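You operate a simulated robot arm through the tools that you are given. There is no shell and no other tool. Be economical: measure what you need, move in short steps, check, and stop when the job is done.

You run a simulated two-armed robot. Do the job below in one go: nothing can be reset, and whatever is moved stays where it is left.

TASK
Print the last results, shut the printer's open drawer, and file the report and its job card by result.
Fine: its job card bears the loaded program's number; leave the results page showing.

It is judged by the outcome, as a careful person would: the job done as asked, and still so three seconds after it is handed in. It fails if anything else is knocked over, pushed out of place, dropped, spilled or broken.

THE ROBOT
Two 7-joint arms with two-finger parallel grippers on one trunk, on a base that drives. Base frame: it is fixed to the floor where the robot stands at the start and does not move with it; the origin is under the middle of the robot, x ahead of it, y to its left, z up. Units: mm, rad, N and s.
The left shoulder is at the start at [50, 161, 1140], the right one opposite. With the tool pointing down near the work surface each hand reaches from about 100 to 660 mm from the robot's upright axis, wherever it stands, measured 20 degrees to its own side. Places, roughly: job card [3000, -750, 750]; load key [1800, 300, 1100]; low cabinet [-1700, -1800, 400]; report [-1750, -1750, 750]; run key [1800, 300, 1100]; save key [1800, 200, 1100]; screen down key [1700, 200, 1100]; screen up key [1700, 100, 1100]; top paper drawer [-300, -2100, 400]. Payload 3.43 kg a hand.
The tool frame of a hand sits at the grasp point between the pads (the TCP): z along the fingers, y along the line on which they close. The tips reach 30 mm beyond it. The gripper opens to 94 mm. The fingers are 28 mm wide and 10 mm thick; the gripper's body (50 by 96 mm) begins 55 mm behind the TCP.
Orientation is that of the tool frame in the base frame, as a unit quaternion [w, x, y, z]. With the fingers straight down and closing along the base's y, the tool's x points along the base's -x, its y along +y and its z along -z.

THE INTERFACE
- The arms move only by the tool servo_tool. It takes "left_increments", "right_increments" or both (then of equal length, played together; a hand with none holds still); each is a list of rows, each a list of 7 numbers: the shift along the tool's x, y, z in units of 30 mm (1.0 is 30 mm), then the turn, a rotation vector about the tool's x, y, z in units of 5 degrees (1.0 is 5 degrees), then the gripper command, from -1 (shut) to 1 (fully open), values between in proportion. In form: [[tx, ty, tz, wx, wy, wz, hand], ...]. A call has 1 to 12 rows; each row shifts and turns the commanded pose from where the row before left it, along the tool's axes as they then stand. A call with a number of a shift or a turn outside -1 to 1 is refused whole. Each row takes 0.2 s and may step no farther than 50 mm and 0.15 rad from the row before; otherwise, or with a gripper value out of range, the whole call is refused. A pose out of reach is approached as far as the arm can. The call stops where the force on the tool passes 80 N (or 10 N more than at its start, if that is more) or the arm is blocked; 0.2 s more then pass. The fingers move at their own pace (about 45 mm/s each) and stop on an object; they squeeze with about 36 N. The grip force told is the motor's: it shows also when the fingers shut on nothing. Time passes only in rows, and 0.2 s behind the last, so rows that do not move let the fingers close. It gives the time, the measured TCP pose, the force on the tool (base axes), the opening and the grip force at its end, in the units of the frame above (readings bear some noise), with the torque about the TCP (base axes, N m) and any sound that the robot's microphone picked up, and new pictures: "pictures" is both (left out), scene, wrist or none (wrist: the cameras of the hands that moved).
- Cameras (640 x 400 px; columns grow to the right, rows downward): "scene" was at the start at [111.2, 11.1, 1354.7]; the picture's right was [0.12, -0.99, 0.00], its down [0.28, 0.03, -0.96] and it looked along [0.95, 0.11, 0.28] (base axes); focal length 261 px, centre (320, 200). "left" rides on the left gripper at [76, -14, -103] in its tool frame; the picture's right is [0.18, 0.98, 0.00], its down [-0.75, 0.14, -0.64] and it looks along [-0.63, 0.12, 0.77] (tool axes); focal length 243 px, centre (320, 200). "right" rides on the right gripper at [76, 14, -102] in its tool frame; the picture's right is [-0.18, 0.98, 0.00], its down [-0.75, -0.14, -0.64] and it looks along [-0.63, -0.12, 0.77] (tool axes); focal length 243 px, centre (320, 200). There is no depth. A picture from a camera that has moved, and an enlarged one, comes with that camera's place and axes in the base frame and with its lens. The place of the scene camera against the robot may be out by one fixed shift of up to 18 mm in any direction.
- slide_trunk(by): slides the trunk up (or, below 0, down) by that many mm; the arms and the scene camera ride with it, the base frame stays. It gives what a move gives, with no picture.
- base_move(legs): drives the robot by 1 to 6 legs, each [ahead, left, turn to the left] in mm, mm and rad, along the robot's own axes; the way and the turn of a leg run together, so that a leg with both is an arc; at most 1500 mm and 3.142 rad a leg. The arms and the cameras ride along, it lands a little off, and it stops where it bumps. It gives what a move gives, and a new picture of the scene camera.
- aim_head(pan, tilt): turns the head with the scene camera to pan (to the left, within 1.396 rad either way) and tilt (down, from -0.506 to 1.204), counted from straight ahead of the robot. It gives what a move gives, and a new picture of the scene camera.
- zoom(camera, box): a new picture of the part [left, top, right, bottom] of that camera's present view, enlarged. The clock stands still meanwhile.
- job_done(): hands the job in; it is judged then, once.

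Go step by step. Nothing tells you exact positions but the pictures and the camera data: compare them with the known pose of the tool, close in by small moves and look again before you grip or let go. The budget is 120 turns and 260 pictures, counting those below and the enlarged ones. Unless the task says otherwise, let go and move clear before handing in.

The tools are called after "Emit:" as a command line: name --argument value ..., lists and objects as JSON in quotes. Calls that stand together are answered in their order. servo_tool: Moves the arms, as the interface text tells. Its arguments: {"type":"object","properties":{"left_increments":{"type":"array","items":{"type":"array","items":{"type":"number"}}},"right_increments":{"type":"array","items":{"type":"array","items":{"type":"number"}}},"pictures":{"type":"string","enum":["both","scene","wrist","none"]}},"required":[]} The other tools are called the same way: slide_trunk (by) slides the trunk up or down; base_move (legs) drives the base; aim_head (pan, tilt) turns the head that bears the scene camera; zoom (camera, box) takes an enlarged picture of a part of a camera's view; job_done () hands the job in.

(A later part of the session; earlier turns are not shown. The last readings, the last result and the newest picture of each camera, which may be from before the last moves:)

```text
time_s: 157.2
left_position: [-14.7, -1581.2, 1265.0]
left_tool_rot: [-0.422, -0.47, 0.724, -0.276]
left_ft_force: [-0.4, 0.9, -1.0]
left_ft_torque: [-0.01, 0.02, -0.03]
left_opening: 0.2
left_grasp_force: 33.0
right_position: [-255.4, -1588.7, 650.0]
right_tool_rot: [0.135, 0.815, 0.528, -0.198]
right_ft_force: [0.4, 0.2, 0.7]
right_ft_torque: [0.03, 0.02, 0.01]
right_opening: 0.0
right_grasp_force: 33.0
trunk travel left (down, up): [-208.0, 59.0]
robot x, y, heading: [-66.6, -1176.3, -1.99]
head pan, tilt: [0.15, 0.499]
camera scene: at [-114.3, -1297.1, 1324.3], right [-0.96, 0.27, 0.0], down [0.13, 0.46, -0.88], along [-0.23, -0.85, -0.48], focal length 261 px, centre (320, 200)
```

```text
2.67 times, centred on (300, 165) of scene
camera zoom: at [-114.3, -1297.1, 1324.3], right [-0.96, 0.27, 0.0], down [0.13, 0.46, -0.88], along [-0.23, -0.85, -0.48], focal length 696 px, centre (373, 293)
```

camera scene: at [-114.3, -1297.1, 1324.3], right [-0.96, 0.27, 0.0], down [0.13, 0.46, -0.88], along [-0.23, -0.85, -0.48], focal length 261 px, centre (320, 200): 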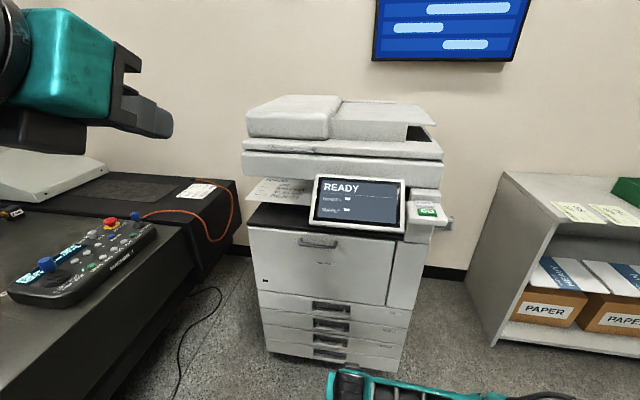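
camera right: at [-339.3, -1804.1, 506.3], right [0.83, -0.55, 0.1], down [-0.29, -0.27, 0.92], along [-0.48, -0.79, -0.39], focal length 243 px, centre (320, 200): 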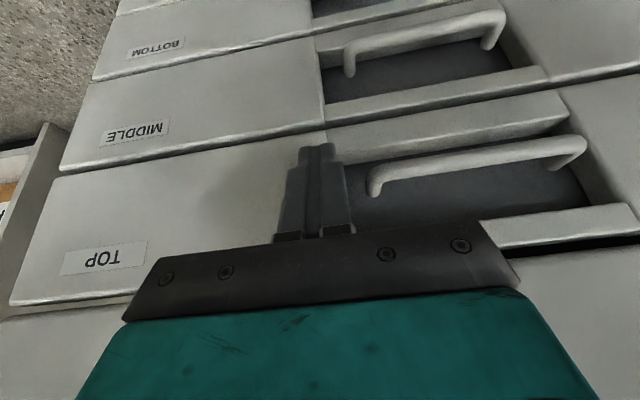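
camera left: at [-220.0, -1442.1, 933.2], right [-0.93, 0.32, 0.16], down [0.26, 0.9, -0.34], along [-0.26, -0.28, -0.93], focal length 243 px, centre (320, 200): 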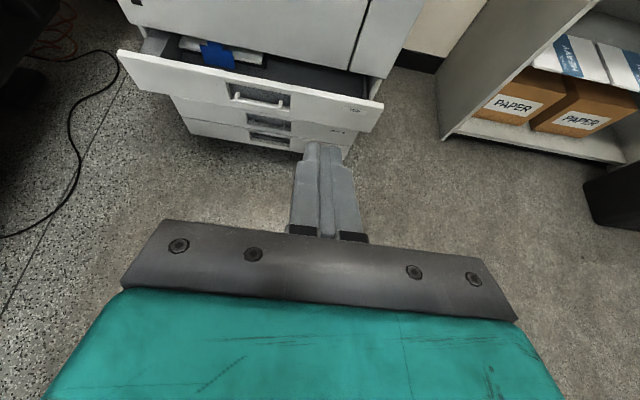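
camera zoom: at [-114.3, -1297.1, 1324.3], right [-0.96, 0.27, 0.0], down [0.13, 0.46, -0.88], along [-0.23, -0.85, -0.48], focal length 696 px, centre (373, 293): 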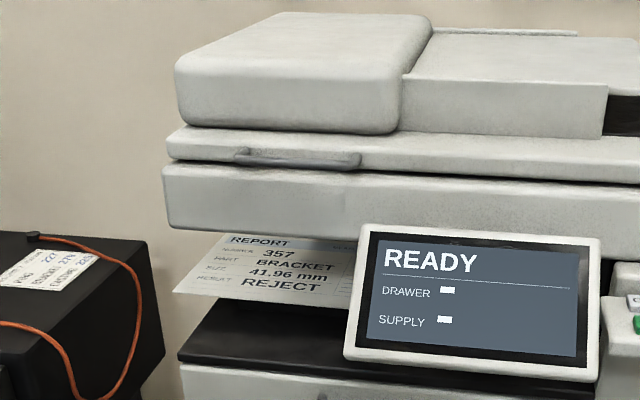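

The report's front-left corner is at about (-70, -2206, 856), overhanging freely on the printer's left. I'll reorient the left hand to point horizontally with fingers closing vertically, yawed 30° right, while retracting the right hand.

Emit:
servo_tool --left_increments '[[0, 0, 0, 0, 1, 0, 0], [0, 0, 0, 0, 1, 0, 0], [0, 0, 0, 0, 1, 0, 0], [0, 0, 0, 0, 1, 0, 0], [0, 0, 0, 0, 1, 0, 0], [0, 0, 0, 0, 1, 0, 0], [0, 0, 0, 0, 0, 1, 0], [0, 0, 0, 0, 0, 1, 0], [0, 0, 0, 0, 0, 1, 0], [0, 0, 0, 0, 0, 1, 0], [0, 0, 0, 0, 0, 1, 0], [0, 0, 0, 0, 0, 1, 0]]' --right_increments '[[0.95, 0, -0.55, 0, 0, 0, -1], [0.95, 0, -0.55, 0, 0, 0, -1], [0.95, 0, -0.55, 0, 0, 0, -1], [0.95, 0, -0.55, 0, 0, 0, -1], [-0.577, 0, -1, 0, 0, 0, -1], [-0.577, 0, -1, 0, 0, 0, -1], [-0.577, 0, -1, 0, 0, 0, -1], [-0.577, 0, -1, 0, 0, 0, -1], [-0.577, 0, -1, 0, 0, 0, -1], [-0.577, -0.9, 0, 0, 0, 0, -1], [-0.577, -0.9, 0, 0, 0, 0, -1], [0, -1, 0, 0, 0, 0, -1]]' --pictures "none"

Emit:
servo_tool --left_increments '[[0, 0, 0, 0, 0, 1, 0], [0, 0, 0, 0, 0, 1, 0], [0, 0, 0, 0, 0, 1, 0], [0, 0, 0, 0, 0, 1, 0], [0, 0, 0, 0, 0, 1, 0], [0, 0, 0, 0, 0, 1, 0], [0, 0, 0, 0, 0, 1, 0], [0, 0, 0, 0, 0, 1, 0], [0, 0, 0, 0, 0, 1, 0], [0, 0, 0, 0, 0, 1, 0], [0, 0, 0, 0, 0, 1, 0], [0, 0, 0, 0, 0, 1, 0]]' --pictures "wrist"

```text
time_s: 159.8
left_position: [-44.7, -1630.1, 1330.2]
left_tool_rot: [-0.475, -0.215, 0.67, -0.529]
left_ft_force: [0.7, -0.6, 0.4]
left_ft_torque: [0.01, 0.03, -0.01]
left_opening: 46.8
left_grasp_force: 0.1
left hand out of reach, approached as far as the arm can: row 1, 2, 3, 4, 5, 6
right_position: [-295.9, -1467.6, 845.6]
right_tool_rot: [0.135, 0.816, 0.527, -0.198]
right_ft_force: [-0.1, -0.6, -0.5]
right_ft_torque: [-0.01, 0.01, -0.01]
right_opening: 0.2
right_grasp_force: 33.0
trunk travel left (down, up): [-208.0, 59.0]
robot x, y, heading: [-65.5, -1176.8, -1.99]
head pan, tilt: [0.15, 0.499]
```

```text
time_s: 162.4
left_position: [-44.0, -1630.0, 1328.9]
left_tool_rot: [0.148, -0.148, -0.687, 0.696]
left_ft_force: [-0.1, -0.3, 0.4]
left_ft_torque: [0.0, 0.01, -0.02]
left_opening: 47.1
left_grasp_force: 0.0
right_position: [-295.7, -1469.4, 845.3]
right_tool_rot: [0.135, 0.815, 0.527, -0.198]
right_ft_force: [0.1, -0.2, 1.1]
right_ft_torque: [0.01, 0.0, 0.04]
right_opening: 0.0
right_grasp_force: 33.5
trunk travel left (down, up): [-208.0, 59.0]
robot x, y, heading: [-66.1, -1176.5, -1.993]
head pan, tilt: [0.15, 0.499]
camera left: at [-72.1, -1506.8, 1342.4], right [-0.17, 0.06, -0.98], down [0.95, 0.28, -0.14], along [0.26, -0.96, -0.11], focal length 243 px, centre (320, 200)
```

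left: 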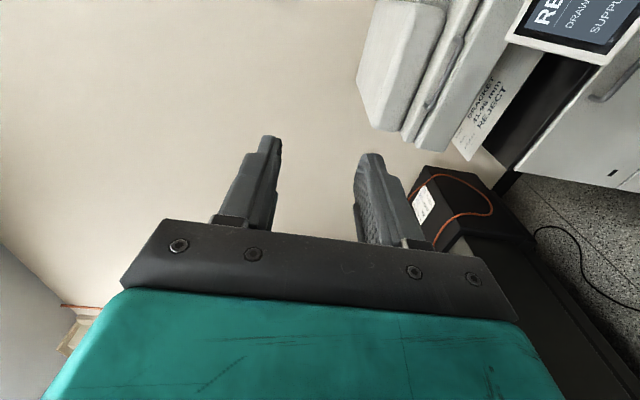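

The hand is horizontal with fingers closing vertically. I'll lower the trunk, drive up, yaw 30° right and go to a pre-grasp pose off the report's corner.

Emit:
slide_trunk --by -200

Emit:
servo_tool --left_increments '[[0, 0, 0, 0, 1, 0, 0], [0, 0, 0, 0, 1, 0, 0], [0, 0, 0, 0, 1, 0, 0], [0, 0, 0, 0, 1, 0, 0], [0, 0, 0, 0, 1, 0, 0], [0, 0, 0, 0, 1, 0, 0]]' --pictures "none"

Emit:
servo_tool --left_increments '[[-0.756, 1, 0.16, 0, 0, 0, 0], [-0.756, 1, 0.16, 0, 0, 0, 0], [-0.756, 1, 0.16, 0, 0, 0, 0], [-0.756, 1, 0.16, 0, 0, 0, 0], [-0.756, 1, 0.16, 0, 0, 0, 0], [-0.756, 1, 0.16, 0, 0, 0, 0], [-0.756, 1, 0.16, 0, 0, 0, 0], [-0.756, 1, 0.16, 0, 0, 0, 0], [-0.756, 1, 0.16, 0, 0, 0, 0], [0, 0, 0, 0, 0, 0, 0]]' --pictures "none"

Emit:
base_move --legs '[[330, 80, 0]]'

Emit:
servo_tool --left_increments '[[0, 0, 0, 0, 0, 0, 0]]' --pictures "wrist"

```text
time_s: 164.5
left_position: [-44.5, -1631.3, 1129.3]
left_tool_rot: [0.148, -0.147, -0.688, 0.695]
left_ft_force: [-0.5, -0.7, -0.6]
left_ft_torque: [-0.01, 0.0, 0.01]
left_opening: 47.0
left_grasp_force: 0.0
right_position: [-294.5, -1469.3, 645.1]
right_tool_rot: [0.134, 0.815, 0.527, -0.198]
right_ft_force: [-0.1, -0.4, -0.9]
right_ft_torque: [0.0, -0.01, 0.01]
right_opening: 0.0
right_grasp_force: 33.3
trunk travel left (down, up): [-8.0, 259.0]
robot x, y, heading: [-69.5, -1172.6, -1.99]
head pan, tilt: [0.15, 0.499]
```

```text
time_s: 165.9
left_position: [-44.7, -1630.2, 1129.3]
left_tool_rot: [0.321, -0.322, -0.626, 0.634]
left_ft_force: [-0.4, -0.1, -1.2]
left_ft_torque: [0.01, -0.02, -0.02]
left_opening: 47.0
left_grasp_force: 0.0
right_position: [-295.1, -1468.7, 644.1]
right_tool_rot: [0.135, 0.815, 0.527, -0.197]
right_ft_force: [0.2, 0.1, 0.0]
right_ft_torque: [0.02, 0.0, 0.03]
right_opening: 0.2
right_grasp_force: 33.1
trunk travel left (down, up): [-8.0, 259.0]
robot x, y, heading: [-66.9, -1171.7, -1.991]
head pan, tilt: [0.15, 0.499]
```

```text
time_s: 168.1
left_position: [39.0, -1819.8, 868.2]
left_tool_rot: [0.32, -0.322, -0.626, 0.634]
left_ft_force: [0.4, 0.0, -0.4]
left_ft_torque: [-0.02, -0.01, -0.03]
left_opening: 46.8
left_grasp_force: 0.0
left hand out of reach, approached as far as the arm can: row 5, 6
right_position: [-294.5, -1469.1, 644.8]
right_tool_rot: [0.135, 0.815, 0.527, -0.198]
right_ft_force: [-0.2, 0.4, -0.6]
right_ft_torque: [0.01, 0.0, 0.02]
right_opening: 0.0
right_grasp_force: 32.9
trunk travel left (down, up): [-8.0, 259.0]
robot x, y, heading: [-64.9, -1176.0, -1.996]
head pan, tilt: [0.15, 0.499]
```

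```text
time_s: 170.4
left_position: [-23.2, -2153.4, 869.1]
left_tool_rot: [0.321, -0.322, -0.626, 0.634]
left_ft_force: [0.3, -0.4, 0.8]
left_ft_torque: [0.01, 0.0, 0.0]
left_opening: 47.1
left_grasp_force: 0.0
right_position: [-357.9, -1801.3, 645.6]
right_tool_rot: [0.135, 0.816, 0.527, -0.197]
right_ft_force: [0.1, -0.2, 0.0]
right_ft_torque: [0.01, 0.01, 0.02]
right_opening: 0.0
right_grasp_force: 32.3
trunk travel left (down, up): [-8.0, 259.0]
robot x, y, heading: [-130.4, -1506.2, -1.991]
head pan, tilt: [0.15, 0.499]
camera scene: at [-176.4, -1630.5, 1124.3], right [-0.96, 0.27, 0.0], down [0.13, 0.46, -0.88], along [-0.23, -0.85, -0.48], focal length 261 px, centre (320, 200)
```

scene: 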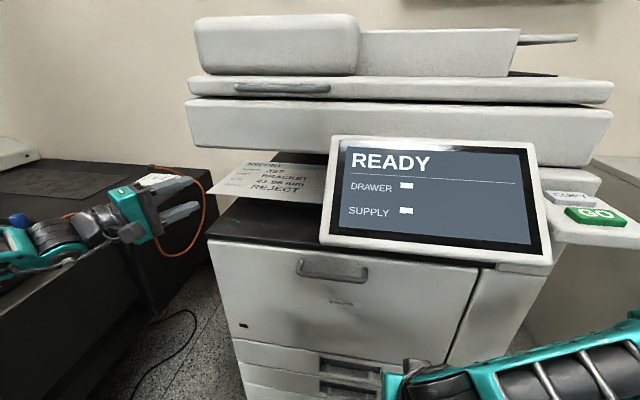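

```text
time_s: 170.8
left_position: [-23.9, -2153.3, 867.7]
left_tool_rot: [0.32, -0.322, -0.627, 0.633]
left_ft_force: [0.3, -0.8, -0.5]
left_ft_torque: [0.01, 0.0, 0.05]
left_opening: 47.0
left_grasp_force: 0.0
right_position: [-356.1, -1802.6, 645.2]
right_tool_rot: [0.135, 0.815, 0.527, -0.198]
right_ft_force: [0.4, -0.5, 0.5]
right_ft_torque: [0.0, 0.0, 0.02]
right_opening: 0.2
right_grasp_force: 33.4
trunk travel left (down, up): [-8.0, 259.0]
robot x, y, heading: [-127.3, -1507.9, -1.993]
head pan, tilt: [0.15, 0.499]
camera left: at [14.7, -2031.6, 881.8], right [-0.11, 0.14, -0.98], down [0.96, -0.23, -0.14], along [-0.25, -0.96, -0.11], focal length 243 px, centre (320, 200)
```

left: 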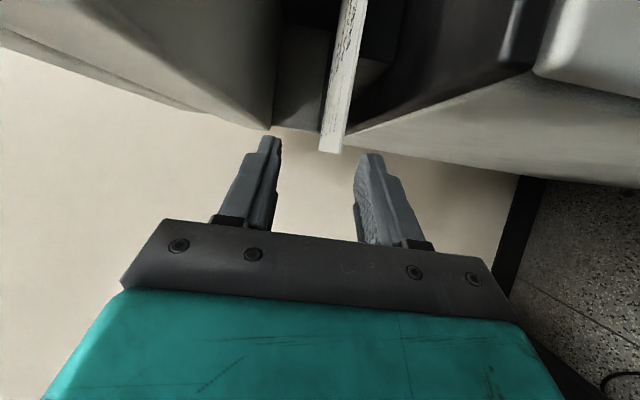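

The report's edge is between the fingers' planes. I'll lower 9 mm and advance 90 mm along the fingers, then check.

Emit:
servo_tool --left_increments '[[0, 0.3, 0, 0, 0, 0, 0], [0, 0, 0.75, 0, 0, 0, 0], [0, 0, 0.75, 0, 0, 0, 0], [0, 0, 0.75, 0, 0, 0, 0], [0, 0, 0.75, 0, 0, 0, 0], [0, 0, 0, 0, 0, 0, 0]]' --pictures "both"

Emit:
zoom --camera "scene" --box '[130, 130, 290, 230]'

```text
time_s: 172.2
left_position: [-96.5, -2207.2, 861.5]
left_tool_rot: [0.321, -0.322, -0.626, 0.634]
left_ft_force: [0.0, 0.1, -0.7]
left_ft_torque: [-0.03, 0.0, 0.0]
left_opening: 46.9
left_grasp_force: 0.0
right_position: [-357.7, -1802.4, 645.3]
right_tool_rot: [0.135, 0.815, 0.527, -0.199]
right_ft_force: [0.5, 0.2, -0.4]
right_ft_torque: [-0.01, 0.01, -0.01]
right_opening: 0.4
right_grasp_force: 32.8
trunk travel left (down, up): [-8.0, 259.0]
robot x, y, heading: [-131.2, -1508.8, -1.99]
head pan, tilt: [0.15, 0.499]
camera scene: at [-176.4, -1630.5, 1124.3], right [-0.96, 0.27, 0.0], down [0.13, 0.46, -0.88], along [-0.23, -0.85, -0.48], focal length 261 px, centre (320, 200)
camera left: at [-57.3, -2084.8, 874.0], right [-0.11, 0.14, -0.98], down [0.96, -0.23, -0.14], along [-0.25, -0.96, -0.11], focal length 243 px, centre (320, 200)
```

scene: 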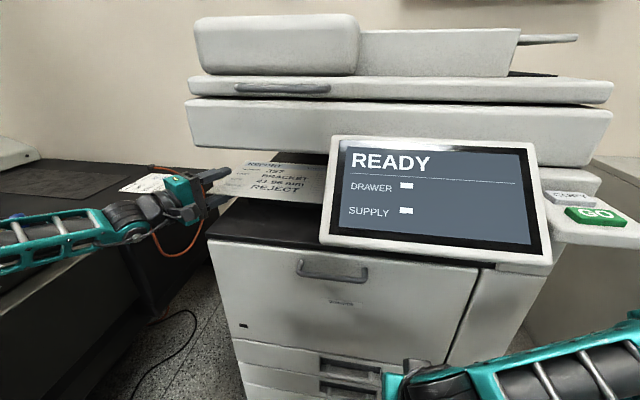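
left: 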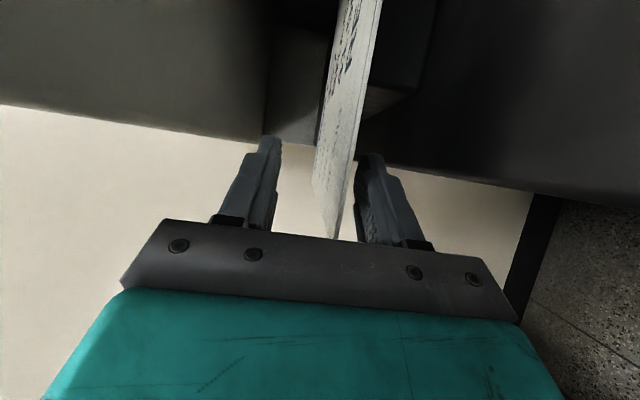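

```text
4.00 times, centred on (210, 180) of scene
camera zoom: at [-176.4, -1630.5, 1124.3], right [-0.96, 0.27, 0.0], down [0.13, 0.46, -0.88], along [-0.23, -0.85, -0.48], focal length 1044 px, centre (760, 280)
```

zoom: 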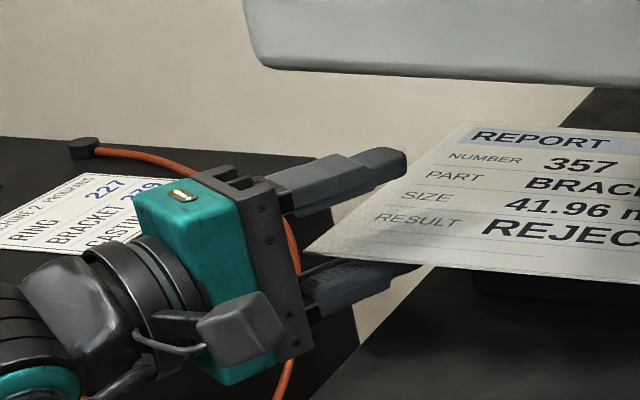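

The corner is well between the fingers. I'll lower 4 mm and close gently.

Emit:
servo_tool --left_increments '[[0, 0.13, 0, 0, 0, 0, 0], [0, 0, 0, 0, 0, 0, -0.4], [0, 0, 0, 0, 0, 0, -0.8], [0, 0, 0, 0, 0, 0, -1], [0, 0, 0, 0, 0, 0, -1], [0, 0, 0, 0, 0, 0, -1]]' --pictures "both"

```text
time_s: 173.6
left_position: [-95.9, -2205.3, 856.5]
left_tool_rot: [0.321, -0.322, -0.626, 0.634]
left_ft_force: [0.4, 0.3, 1.2]
left_ft_torque: [-0.04, -0.05, -0.01]
left_opening: 5.4
left_grasp_force: 36.1
right_position: [-356.5, -1801.3, 644.6]
right_tool_rot: [0.135, 0.816, 0.527, -0.198]
right_ft_force: [0.3, 0.5, 0.0]
right_ft_torque: [0.0, 0.01, 0.0]
right_opening: 0.0
right_grasp_force: 32.8
trunk travel left (down, up): [-8.0, 259.0]
robot x, y, heading: [-127.9, -1505.4, -1.991]
head pan, tilt: [0.15, 0.499]
camera scene: at [-176.4, -1630.5, 1124.3], right [-0.96, 0.27, 0.0], down [0.13, 0.46, -0.88], along [-0.23, -0.85, -0.48], focal length 261 px, centre (320, 200)
camera left: at [-57.6, -2084.3, 870.0], right [-0.11, 0.14, -0.98], down [0.96, -0.23, -0.14], along [-0.25, -0.96, -0.11], focal length 243 px, centre (320, 200)
```

scene: 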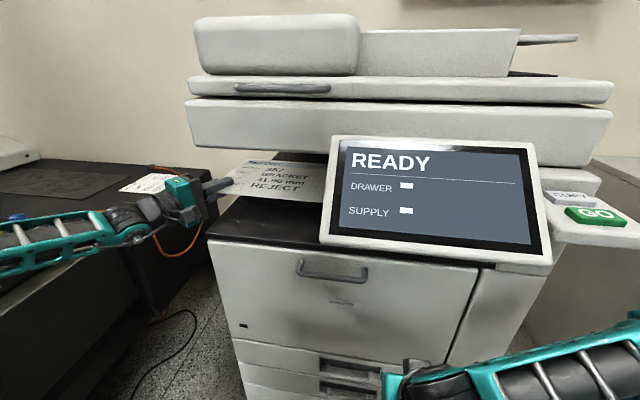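
left: 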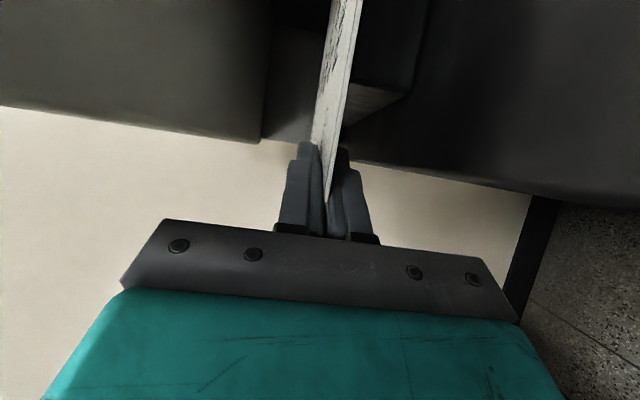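

Gripped. I'll lift a few mm and slide it left so its right side clears the display.

Emit:
servo_tool --left_increments '[[0, -0.35, 0, 0, 0, 0, -1], [-0.866, 0, -0.5, 0, 0, 0, -1], [-0.866, 0, -0.5, 0, 0, 0, -1], [-0.4, 0, -0.25, 0, 0, 0, -1], [0, 0, 0, 0, 0, 0, -1]]' --pictures "scene"

Emit:
zoom --camera "scene" --box '[100, 120, 360, 282]'

```text
time_s: 174.8
left_position: [-28.3, -2236.1, 867.0]
left_tool_rot: [0.321, -0.322, -0.626, 0.633]
left_ft_force: [-0.1, -0.5, -0.2]
left_ft_torque: [0.0, -0.05, -0.02]
left_opening: 5.4
left_grasp_force: 36.2
right_position: [-357.0, -1802.7, 645.5]
right_tool_rot: [0.135, 0.815, 0.527, -0.198]
right_ft_force: [0.2, -0.3, 0.0]
right_ft_torque: [-0.01, -0.02, -0.01]
right_opening: 0.1
right_grasp_force: 33.3
trunk travel left (down, up): [-8.0, 259.0]
robot x, y, heading: [-125.9, -1505.1, -1.989]
head pan, tilt: [0.15, 0.499]
camera scene: at [-176.4, -1630.5, 1124.3], right [-0.96, 0.27, 0.0], down [0.13, 0.46, -0.88], along [-0.23, -0.85, -0.48], focal length 261 px, centre (320, 200)
```

scene: 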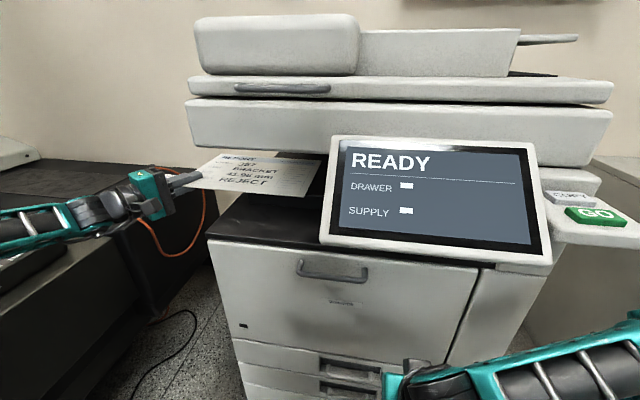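

```text
2.46 times, centred on (230, 201) of scene
camera zoom: at [-176.4, -1630.5, 1124.3], right [-0.96, 0.27, 0.0], down [0.13, 0.46, -0.88], along [-0.23, -0.85, -0.48], focal length 642 px, centre (542, 198)
```

zoom: 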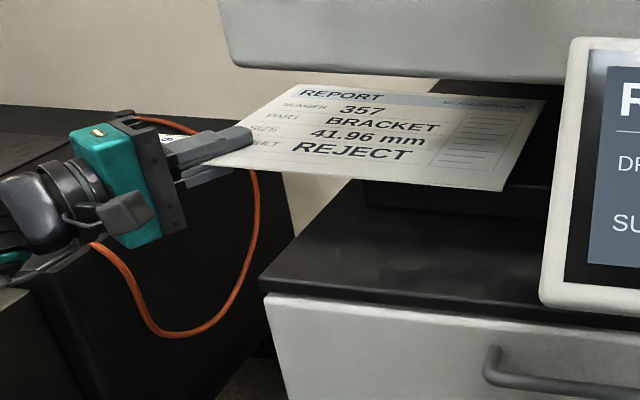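

The report is free of the display. I'll back straight out and then move right toward the cabinet.

Emit:
base_move --legs '[[-450, 0, 0], [0, -1100, 0]]'

Emit:
aim_head --pan -0.1 --tilt 0.4

Emit:
slide_trunk --by 200

Emit:
aim_head --pan -0.1 --tilt 0.5

```text
time_s: 182.7
left_position: [-844.3, -1375.9, 866.5]
left_tool_rot: [0.323, -0.325, -0.624, 0.633]
left_ft_force: [-0.9, -0.6, -0.1]
left_ft_torque: [0.01, -0.01, -0.01]
left_opening: 5.6
left_grasp_force: 36.5
right_position: [-1168.9, -940.0, 644.4]
right_tool_rot: [0.134, 0.817, 0.524, -0.199]
right_ft_force: [0.2, 0.4, 0.3]
right_ft_torque: [0.01, -0.02, 0.0]
right_opening: 0.0
right_grasp_force: 33.1
trunk travel left (down, up): [-8.0, 259.0]
robot x, y, heading: [-940.3, -648.9, -1.997]
head pan, tilt: [0.15, 0.499]
camera scene: at [-987.3, -768.7, 1124.3], right [-0.96, 0.27, 0.0], down [0.13, 0.46, -0.88], along [-0.24, -0.84, -0.48], focal length 261 px, centre (320, 200)
```

scene: 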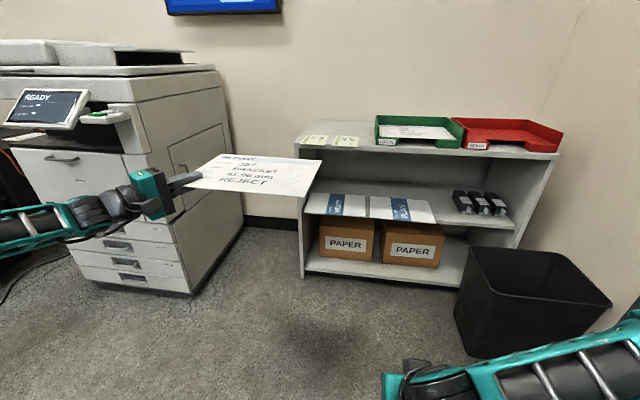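

```text
time_s: 183.4
left_position: [-843.3, -1376.1, 866.9]
left_tool_rot: [0.323, -0.325, -0.625, 0.633]
left_ft_force: [-0.1, 0.7, 0.1]
left_ft_torque: [-0.02, -0.04, 0.02]
left_opening: 5.8
left_grasp_force: 36.4
right_position: [-1169.5, -938.3, 644.9]
right_tool_rot: [0.135, 0.817, 0.524, -0.199]
right_ft_force: [0.0, -0.3, 0.1]
right_ft_torque: [-0.01, -0.02, -0.02]
right_opening: 0.0
right_grasp_force: 33.4
trunk travel left (down, up): [-8.0, 259.0]
robot x, y, heading: [-940.8, -645.8, -1.996]
head pan, tilt: [-0.099, 0.4]
camera scene: at [-1008.9, -761.3, 1133.4], right [-0.86, 0.5, 0.0], down [0.2, 0.34, -0.92], along [-0.46, -0.8, -0.39], focal length 261 px, centre (320, 200)
```

scene: 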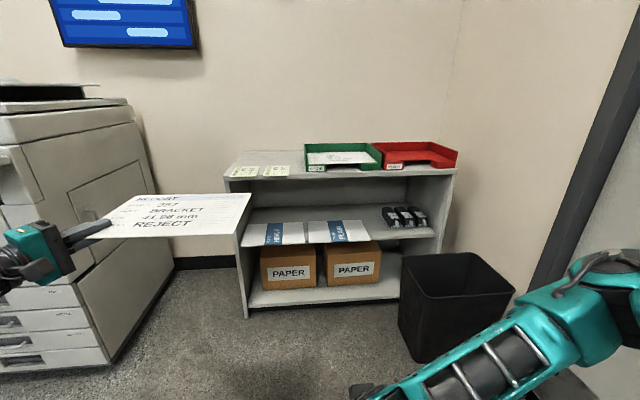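

```text
time_s: 185.6
left_position: [-844.0, -1375.1, 1067.8]
left_tool_rot: [0.323, -0.324, -0.624, 0.633]
left_ft_force: [-0.2, 0.0, -0.1]
left_ft_torque: [0.02, -0.02, 0.0]
left_opening: 5.6
left_grasp_force: 35.9
right_position: [-1170.4, -939.0, 844.7]
right_tool_rot: [0.134, 0.817, 0.524, -0.199]
right_ft_force: [-0.1, -1.3, 1.3]
right_ft_torque: [0.01, -0.01, 0.01]
right_opening: 0.0
right_grasp_force: 33.0
trunk travel left (down, up): [-208.0, 59.0]
robot x, y, heading: [-937.0, -647.1, -2.003]
head pan, tilt: [-0.099, 0.4]
```

```text
time_s: 186.3
left_position: [-843.7, -1375.6, 1066.5]
left_tool_rot: [0.323, -0.325, -0.625, 0.633]
left_ft_force: [0.1, -0.5, -0.7]
left_ft_torque: [-0.02, -0.04, 0.0]
left_opening: 5.5
left_grasp_force: 36.4
right_position: [-1170.2, -939.5, 844.3]
right_tool_rot: [0.134, 0.817, 0.524, -0.199]
right_ft_force: [0.4, -0.7, 1.2]
right_ft_torque: [-0.01, 0.0, 0.01]
right_opening: 0.3
right_grasp_force: 33.1
trunk travel left (down, up): [-208.0, 59.0]
robot x, y, heading: [-937.7, -647.2, -1.999]
head pan, tilt: [-0.099, 0.499]
camera scene: at [-1008.1, -759.8, 1324.4], right [-0.86, 0.5, 0.0], down [0.24, 0.41, -0.88], along [-0.44, -0.76, -0.48], focal length 261 px, centre (320, 200)
```

scene: 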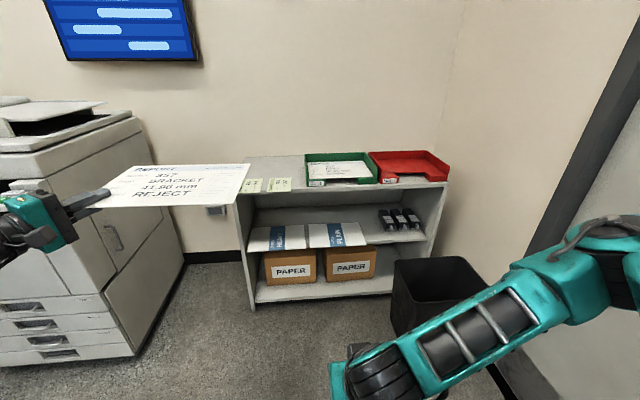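

I'll zoom for accurate positions of the trays and cards.

Emit:
zoom --camera "scene" --box '[230, 130, 470, 280]'

```text
2.67 times, centred on (350, 205) of scene
camera zoom: at [-1008.1, -759.8, 1324.4], right [-0.86, 0.5, 0.0], down [0.24, 0.41, -0.88], along [-0.44, -0.76, -0.48], focal length 696 px, centre (240, 187)
```

zoom: 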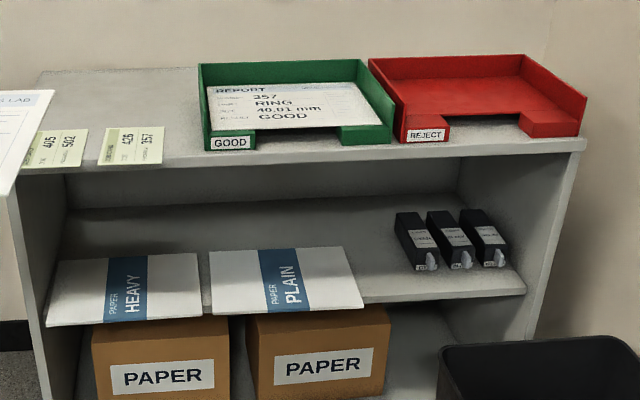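

The tray has a front cut-out, so the report is best set in by a hand gripping the middle of its front edge; the bin stands in front, so the right hand suits. I'll bring the left hand with the report to the centre and turn the right hand horizontal for a handover.

Emit:
servo_tool --left_increments '[[0.913, 0, 0.27, 0, 0, 0, -1], [0.913, 0, 0.27, 0, 0, 0, -1], [0.913, 0, 0.27, 0, 0, 0, -1], [0.913, 0, 0.27, 0, 0, 0, -1], [0.913, 0, 0.27, 0, 0, 0, -1], [0.913, 0, 0.27, 0, 0, 0, -1], [0.913, 0, 0.27, 0, 0, 0, -1], [0.913, 0, 0.27, 0, 0, 0, -1], [0.913, 0, 0.27, 0, 0, 0, -1], [0, 0, 0, 0, 0, 0, -1], [0, 0, 0, 0, 0, 0, -1], [0, 0, 0, 0, 0, 0, -1]]' --right_increments '[[0, -0.9, 0, 0, -1, 0, 0.06], [0, -0.9, 0, 0, -1, 0, 0.06], [0, -0.9, 0, 0, -1, 0, 0.06], [0, 0, 0, 0, -1, 0, 0.06], [0, 0, 0, 0, -1, 0, 0.06], [0, 0, 0, 0, -1, 0, 0.06], [0, 0, 0, 0, -1, 0, 0.06], [0, 0, 0, 0, -1, 0, 0.06], [0, 0, 0, 0, -1, 0, 0.06], [0, 0, 0, 0, -1, 0, 0.06], [0, 0, 0, 0, -1, 0, 0.06], [0, 0, 0, 0, -1, 0, 0.06]]' --pictures "none"

Emit:
servo_tool --right_increments '[[0, 0, 0, 0, 0, 1, 0.06], [0, 0, 0, 0, 0, 1, 0.06], [0, 0, 0, 0, 0, 1, 0.06], [0, 0, 0, 0, 0, 1, 0.06], [0, 0, 0, 0, 0, 1, 0.06], [0, 0, 0, 0, 0, 1, 0.06], [0, 0, 0, 0, 0, 1, 0.06], [0, 0, 0, 0, 0, 1, 0.06], [0, 0, 0, 0, 0, 1, 0.06], [0, 0, 0, 0, 0, 1, 0.06], [0, 0, 0, 0, 0, 1, 0.06], [0, 0, 0, 0, 0, 1, 0.06]]' --pictures "none"

Emit:
servo_tool --right_increments '[[0, 0, 0, 0, 0, 1, 0.06], [0, 0, 0, 0, 0, 1, 0.06], [0, 0, 0, 0, 0, 1, 0.06], [0, 0, 0, 0, 0, 1, 0.06], [0, 0, 0, 0, 0, 1, 0.06], [0, 0, 0, 0, 0, 1, 0.06]]' --pictures "both"

```text
time_s: 188.9
left_position: [-1045.8, -1216.2, 1067.1]
left_tool_rot: [0.323, -0.325, -0.625, 0.632]
left_ft_force: [0.8, -0.1, 0.0]
left_ft_torque: [-0.03, -0.04, 0.02]
left_opening: 5.7
left_grasp_force: 36.3
right_position: [-1133.1, -1015.1, 939.4]
right_tool_rot: [0.376, 0.611, 0.387, -0.58]
right_ft_force: [-0.2, 0.1, -0.1]
right_ft_torque: [-0.01, -0.03, 0.01]
right_opening: 49.7
right_grasp_force: 0.0
right hand out of reach, approached as far as the arm can: row 3, 4, 5, 6, 7, 8, 9, 10, 11, 12
trunk travel left (down, up): [-208.0, 59.0]
robot x, y, heading: [-937.0, -648.4, -2.005]
head pan, tilt: [-0.099, 0.499]
```

```text
time_s: 191.5
left_position: [-1045.7, -1214.5, 1066.2]
left_tool_rot: [0.324, -0.325, -0.625, 0.632]
left_ft_force: [-0.3, 0.9, -0.5]
left_ft_torque: [0.01, -0.06, -0.02]
left_opening: 5.8
left_grasp_force: 36.0
right_position: [-1132.8, -1014.4, 939.1]
right_tool_rot: [0.616, 0.722, 0.03, -0.313]
right_ft_force: [0.0, 0.4, 0.1]
right_ft_torque: [0.04, 0.0, 0.01]
right_opening: 49.8
right_grasp_force: 0.0
trunk travel left (down, up): [-208.0, 59.0]
robot x, y, heading: [-939.7, -645.9, -1.991]
head pan, tilt: [-0.099, 0.499]
```

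```text
time_s: 192.9
left_position: [-1046.2, -1215.3, 1068.8]
left_tool_rot: [0.323, -0.324, -0.625, 0.633]
left_ft_force: [0.3, -0.3, 0.1]
left_ft_torque: [-0.01, -0.04, 0.0]
left_opening: 5.7
left_grasp_force: 35.4
right_position: [-1134.0, -1014.9, 940.3]
right_tool_rot: [0.677, 0.704, -0.159, -0.143]
right_ft_force: [0.2, -0.4, 0.6]
right_ft_torque: [0.06, 0.01, -0.01]
right_opening: 49.9
right_grasp_force: 0.0
trunk travel left (down, up): [-208.0, 59.0]
robot x, y, heading: [-938.2, -650.7, -1.999]
head pan, tilt: [-0.099, 0.499]
camera scene: at [-1008.1, -759.8, 1324.3], right [-0.86, 0.5, 0.0], down [0.24, 0.41, -0.88], along [-0.44, -0.76, -0.48], focal length 261 px, centre (320, 200)
camera right: at [-1022.2, -953.8, 960.0], right [-0.2, 0.04, 0.98], down [-0.41, 0.9, -0.12], along [-0.89, -0.43, -0.16], focal length 243 px, centre (320, 200)
```

scene: 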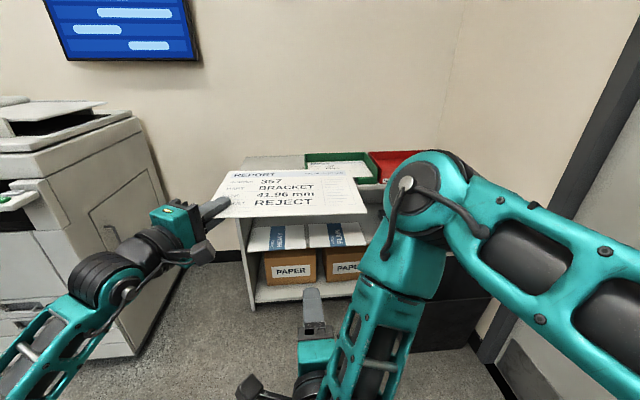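
right: 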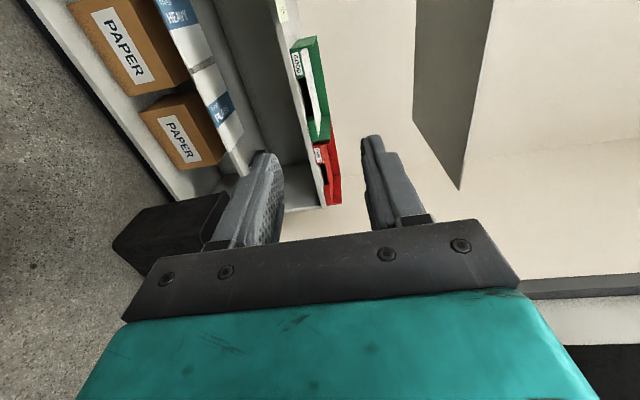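

Right hand is horizontal below and behind the report's front edge. I'll raise it to the report's height and look.

Emit:
servo_tool --right_increments '[[0, 1, 0, 0, 0, 0, 0.06], [0, 1, 0, 0, 0, 0, 0.06], [0, 1, 0, 0, 0, 0, 0.06], [0, 1, 0, 0, 0, 0, 0.06], [0, 0.23, 0, 0, 0, 0, 0.06], [0, 0, 0, 0, 0, 0, 0.06]]' --pictures "both"

```text
time_s: 194.3
left_position: [-1045.9, -1216.0, 1066.7]
left_tool_rot: [0.323, -0.325, -0.624, 0.633]
left_ft_force: [-0.1, 1.2, 0.1]
left_ft_torque: [-0.03, -0.06, 0.0]
left_opening: 5.6
left_grasp_force: 36.4
right_position: [-1137.1, -1019.4, 1066.1]
right_tool_rot: [0.678, 0.704, -0.157, -0.143]
right_ft_force: [-0.1, 0.0, 0.0]
right_ft_torque: [-0.03, 0.0, -0.01]
right_opening: 49.7
right_grasp_force: 0.3
trunk travel left (down, up): [-208.0, 59.0]
robot x, y, heading: [-935.6, -649.2, -2.001]
head pan, tilt: [-0.099, 0.499]
camera scene: at [-1008.1, -759.8, 1324.3], right [-0.86, 0.5, 0.0], down [0.24, 0.41, -0.88], along [-0.44, -0.76, -0.48], focal length 261 px, centre (320, 200)
camera right: at [-1025.9, -957.3, 1086.1], right [-0.19, 0.04, 0.98], down [-0.42, 0.9, -0.12], along [-0.89, -0.43, -0.16], focal length 243 px, centre (320, 200)
```

scene: 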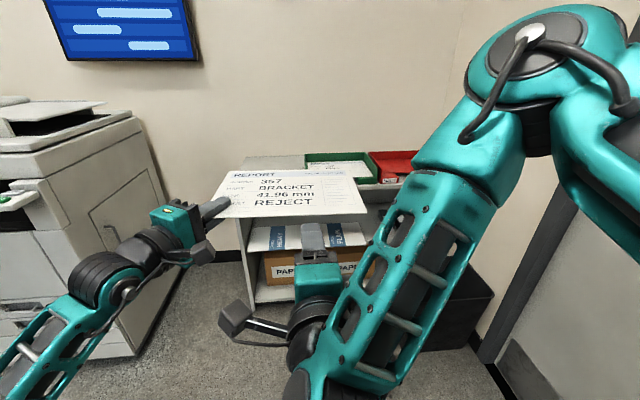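
right: 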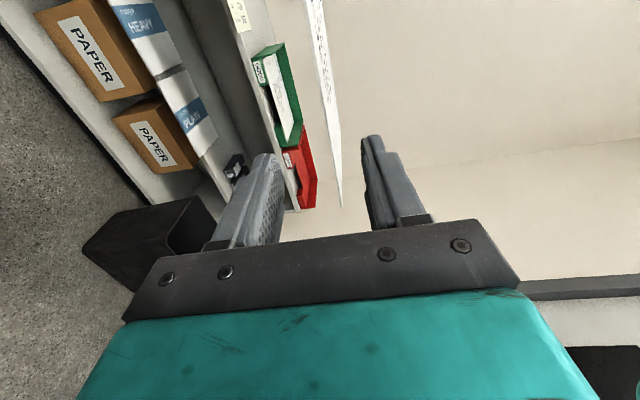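

Heights match. I'll advance the right hand 125 mm onto the front edge.

Emit:
servo_tool --right_increments '[[0, 0.05, 0.85, 0, 0, 0, 0.06], [0, 0.05, 0.85, 0, 0, 0, 0.06], [0, 0.05, 0.85, 0, 0, 0, 0.06], [0, 0.05, 0.85, 0, 0, 0, 0.06], [0, 0.05, 0.77, 0, 0, 0, 0.06], [0, 0, 0, 0, 0, 0, 0.06]]' --pictures "both"

Emit:
zoom --camera "scene" --box '[150, 140, 400, 296]'

```text
time_s: 195.7
left_position: [-1045.9, -1215.9, 1067.9]
left_tool_rot: [0.323, -0.325, -0.625, 0.633]
left_ft_force: [0.0, 0.3, 0.1]
left_ft_torque: [0.02, -0.05, 0.0]
left_opening: 5.9
left_grasp_force: 35.8
right_position: [-1189.4, -1133.4, 1071.0]
right_tool_rot: [0.678, 0.704, -0.156, -0.143]
right_ft_force: [0.7, 0.2, 0.3]
right_ft_torque: [0.0, -0.05, 0.01]
right_opening: 49.8
right_grasp_force: 0.0
trunk travel left (down, up): [-208.0, 59.0]
robot x, y, heading: [-937.1, -645.9, -2.001]
head pan, tilt: [-0.099, 0.499]
camera scene: at [-1008.1, -759.8, 1324.3], right [-0.86, 0.5, 0.0], down [0.24, 0.41, -0.88], along [-0.44, -0.76, -0.48], focal length 261 px, centre (320, 200)
camera right: at [-1077.8, -1071.5, 1089.5], right [-0.19, 0.04, 0.98], down [-0.42, 0.9, -0.12], along [-0.89, -0.43, -0.16], focal length 243 px, centre (320, 200)
```

scene: 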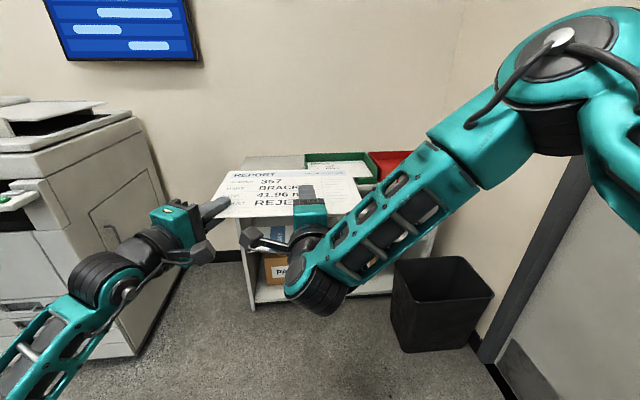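
right: 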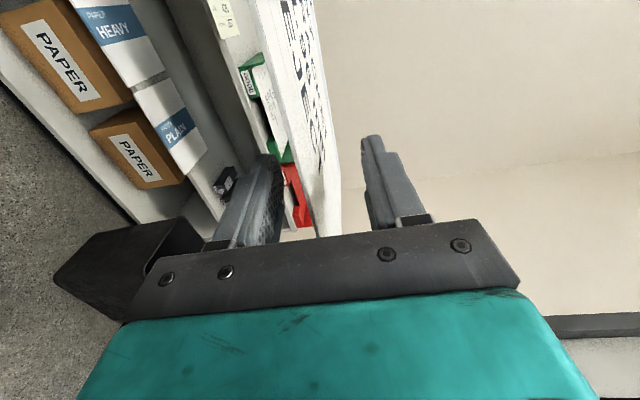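

```text
2.56 times, centred on (275, 218) of scene
camera zoom: at [-1008.1, -759.8, 1324.3], right [-0.86, 0.5, 0.0], down [0.24, 0.41, -0.88], along [-0.44, -0.76, -0.48], focal length 668 px, centre (435, 154)
```

zoom: 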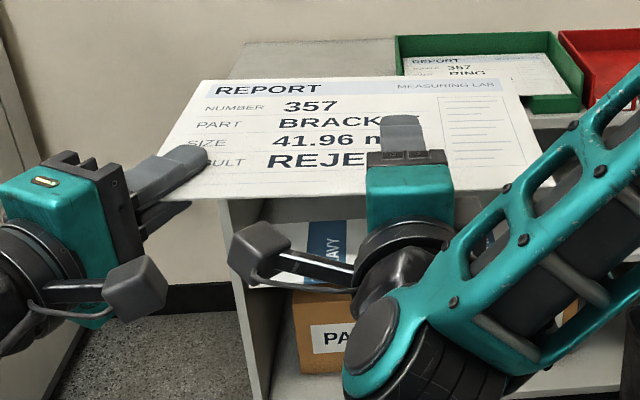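

The fingers straddle the front edge. I'll lower 3 mm and close the right hand, then open the left.

Emit:
servo_tool --right_increments '[[0, -0.1, 0, 0, 0, 0, 0], [0, 0, 0, 0, 0, 0, -0.4], [0, 0, 0, 0, 0, 0, -0.8], [0, 0, 0, 0, 0, 0, -1], [0, 0, 0, 0, 0, 0, -1], [0, 0, 0, 0, 0, 0, -1], [0, 0, 0, 0, 0, 0, -1]]' --pictures "wrist"

```text
time_s: 197.3
left_position: [-1044.9, -1215.2, 1066.9]
left_tool_rot: [0.323, -0.325, -0.624, 0.633]
left_ft_force: [1.0, 0.9, 1.6]
left_ft_torque: [0.61, -0.23, -0.04]
left_opening: 5.5
left_grasp_force: 35.9
right_position: [-1188.9, -1132.8, 1066.9]
right_tool_rot: [0.678, 0.704, -0.156, -0.144]
right_ft_force: [-1.0, 0.1, -0.7]
right_ft_torque: [-0.43, 0.47, 0.05]
right_opening: 6.0
right_grasp_force: 35.4
trunk travel left (down, up): [-208.0, 59.0]
robot x, y, heading: [-938.7, -643.9, -1.995]
head pan, tilt: [-0.099, 0.499]
camera right: at [-1077.8, -1071.2, 1086.6], right [-0.19, 0.04, 0.98], down [-0.42, 0.9, -0.12], along [-0.89, -0.43, -0.16], focal length 243 px, centre (320, 200)
```

right: 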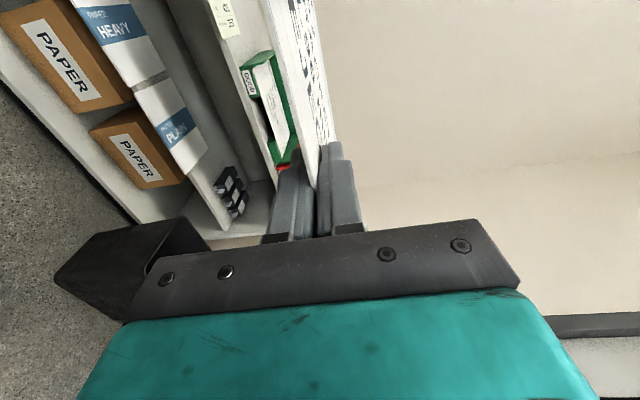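

Gripped by the right hand too. Now the left hand opens and backs off along its own axis.

Emit:
servo_tool --left_increments '[[0, 0, 0, 0, 0, 0, -0.3], [0, 0, 0, 0, 0, 0, 0.1], [0, 0, 0, 0, 0, 0, 0.1], [0, 0, 0, 0, 0, 0, 0.1], [0, 0, -0.8, 0, 0, 0, 0.1], [0, 0, -1, 0, 0, 0, 0.1], [0, 0, -1, 0, 0, 0, 0.1], [-0.6, 0, -1, 0, 0, 0, 0.1], [-1, 0, -0.6, 0, 0, 0, 0.1], [-1, 0, 0, 0, 0, 0, 0.1], [-1, 0, 0, 0, 0, 0, 0.1]]' --pictures "scene"

Emit:
zoom --camera "scene" --box '[150, 140, 400, 296]'

```text
time_s: 199.7
left_position: [-877.3, -1229.6, 1067.0]
left_tool_rot: [0.323, -0.324, -0.624, 0.633]
left_ft_force: [0.1, 0.6, -0.1]
left_ft_torque: [-0.03, 0.01, -0.04]
left_opening: 51.8
left_grasp_force: 0.1
right_position: [-1189.3, -1132.5, 1067.5]
right_tool_rot: [0.678, 0.704, -0.156, -0.143]
right_ft_force: [-0.3, 0.3, 0.4]
right_ft_torque: [0.03, -0.02, 0.0]
right_opening: 5.4
right_grasp_force: 35.7
trunk travel left (down, up): [-208.0, 59.0]
robot x, y, heading: [-939.6, -648.3, -1.998]
head pan, tilt: [-0.099, 0.499]
camera scene: at [-1008.2, -759.9, 1324.3], right [-0.86, 0.5, 0.0], down [0.24, 0.41, -0.88], along [-0.44, -0.76, -0.48], focal length 261 px, centre (320, 200)
```

scene: 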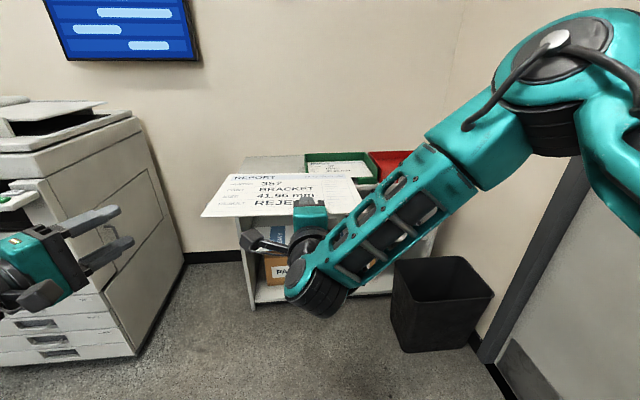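

```text
2.56 times, centred on (275, 218) of scene
camera zoom: at [-1008.2, -759.9, 1324.3], right [-0.86, 0.5, 0.0], down [0.24, 0.41, -0.88], along [-0.44, -0.76, -0.48], focal length 668 px, centre (435, 154)
```

zoom: 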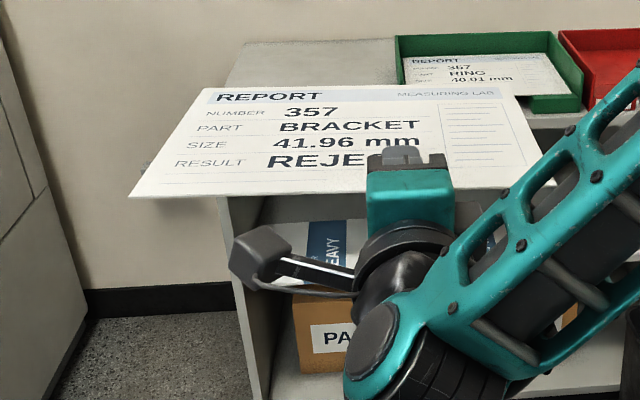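

The right hand holds the report. I'll drive toward the cabinet keeping left of the bin, then reach right over the REJECT tray at height.

Emit:
base_move --legs '[[0, -213, 0], [560, 0, 0]]'

Emit:
servo_tool --right_increments '[[-1, 0, 0.2, 0, 0.68, 0, -1], [-1, 0, 0.2, 0, 0, 0, -1], [-1, 0, 0.2, 0, 0, 0, -1], [-1, 0, 0.2, 0, 0, 0, -1], [-1, 0, 0.2, 0, 0, 0, -1], [-1, 0, 0.2, 0, 0, 0, -1], [-1, 0, 0.2, 0, 0, 0, -1], [-1, 0, 0.2, 0, 0, 0, -1], [-1, 0, 0.2, 0, 0, 0, -1], [-1, 0, 0.2, 0, 0, 0, -1], [-1, 0, 0.2, 0, 0, 0, -1], [-1, 0, 0.2, 0, 0, 0, -1]]' --pictures "none"

Emit:
aim_head --pan -0.45 --tilt 0.6

```text
time_s: 204.2
left_position: [-1317.9, -1652.7, 1067.5]
left_tool_rot: [0.327, -0.329, -0.623, 0.63]
left_ft_force: [0.7, -0.1, 0.3]
left_ft_torque: [0.01, -0.01, 0.0]
left_opening: 51.6
left_grasp_force: 0.1
right_position: [-1628.2, -1552.2, 1067.0]
right_tool_rot: [0.677, 0.703, -0.162, -0.149]
right_ft_force: [0.3, -0.2, 0.3]
right_ft_torque: [0.05, 0.01, 0.0]
right_opening: 5.6
right_grasp_force: 35.6
trunk travel left (down, up): [-208.0, 59.0]
robot x, y, heading: [-1371.7, -1072.1, -2.013]
head pan, tilt: [-0.099, 0.499]
camera scene: at [-1442.4, -1182.5, 1324.3], right [-0.86, 0.51, 0.0], down [0.25, 0.41, -0.88], along [-0.45, -0.75, -0.48], focal length 261 px, centre (320, 200)
```

scene: 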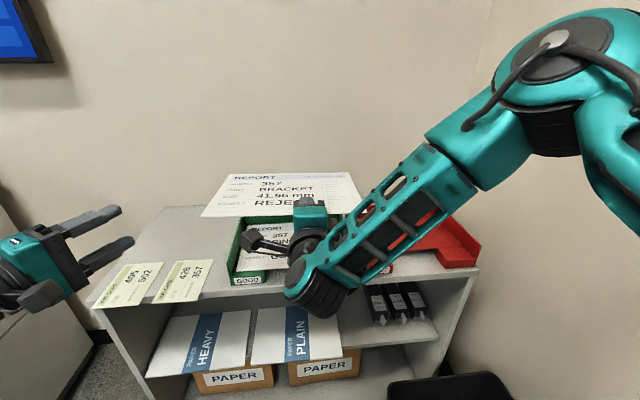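

```text
time_s: 206.8
left_position: [-1318.2, -1653.1, 1067.7]
left_tool_rot: [0.328, -0.329, -0.622, 0.63]
left_ft_force: [-0.7, 0.4, -0.2]
left_ft_torque: [0.02, 0.01, -0.01]
left_opening: 52.0
left_grasp_force: 0.1
right_position: [-1729.8, -1537.0, 1195.4]
right_tool_rot: [0.677, 0.709, -0.145, -0.131]
right_ft_force: [-0.5, -0.4, -0.7]
right_ft_torque: [0.01, -0.01, 0.01]
right_opening: 5.7
right_grasp_force: 36.1
right hand out of reach, approached as far as the arm can: row 1, 2, 3, 4, 5, 6, 7, 8, 9, 10, 11, 12
trunk travel left (down, up): [-208.0, 59.0]
robot x, y, heading: [-1369.7, -1072.6, -2.012]
head pan, tilt: [-0.099, 0.499]
```

```text
time_s: 207.6
left_position: [-1318.4, -1652.6, 1065.7]
left_tool_rot: [0.327, -0.329, -0.622, 0.631]
left_ft_force: [0.0, 0.1, 1.0]
left_ft_torque: [0.03, -0.01, 0.0]
left_opening: 51.7
left_grasp_force: 0.1
right_position: [-1729.5, -1537.5, 1194.4]
right_tool_rot: [0.677, 0.71, -0.145, -0.13]
right_ft_force: [0.8, -0.2, 0.2]
right_ft_torque: [0.04, -0.01, 0.03]
right_opening: 5.7
right_grasp_force: 36.3
trunk travel left (down, up): [-208.0, 59.0]
robot x, y, heading: [-1368.9, -1066.8, -2.009]
head pan, tilt: [-0.45, 0.6]
camera scene: at [-1464.1, -1159.8, 1315.3], right [-0.63, 0.78, 0.0], down [0.44, 0.36, -0.83], along [-0.64, -0.52, -0.56], focal length 261 px, centre (320, 200)
```

scene: 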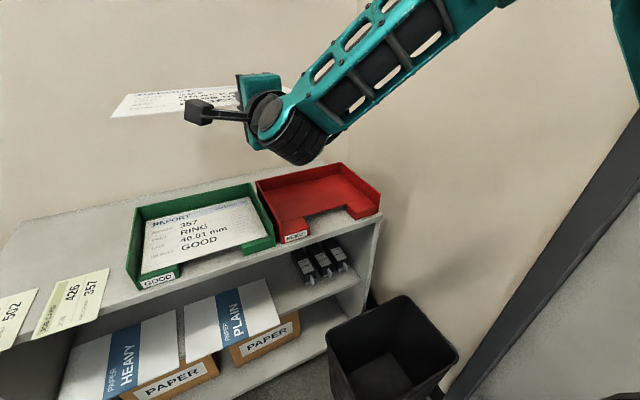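

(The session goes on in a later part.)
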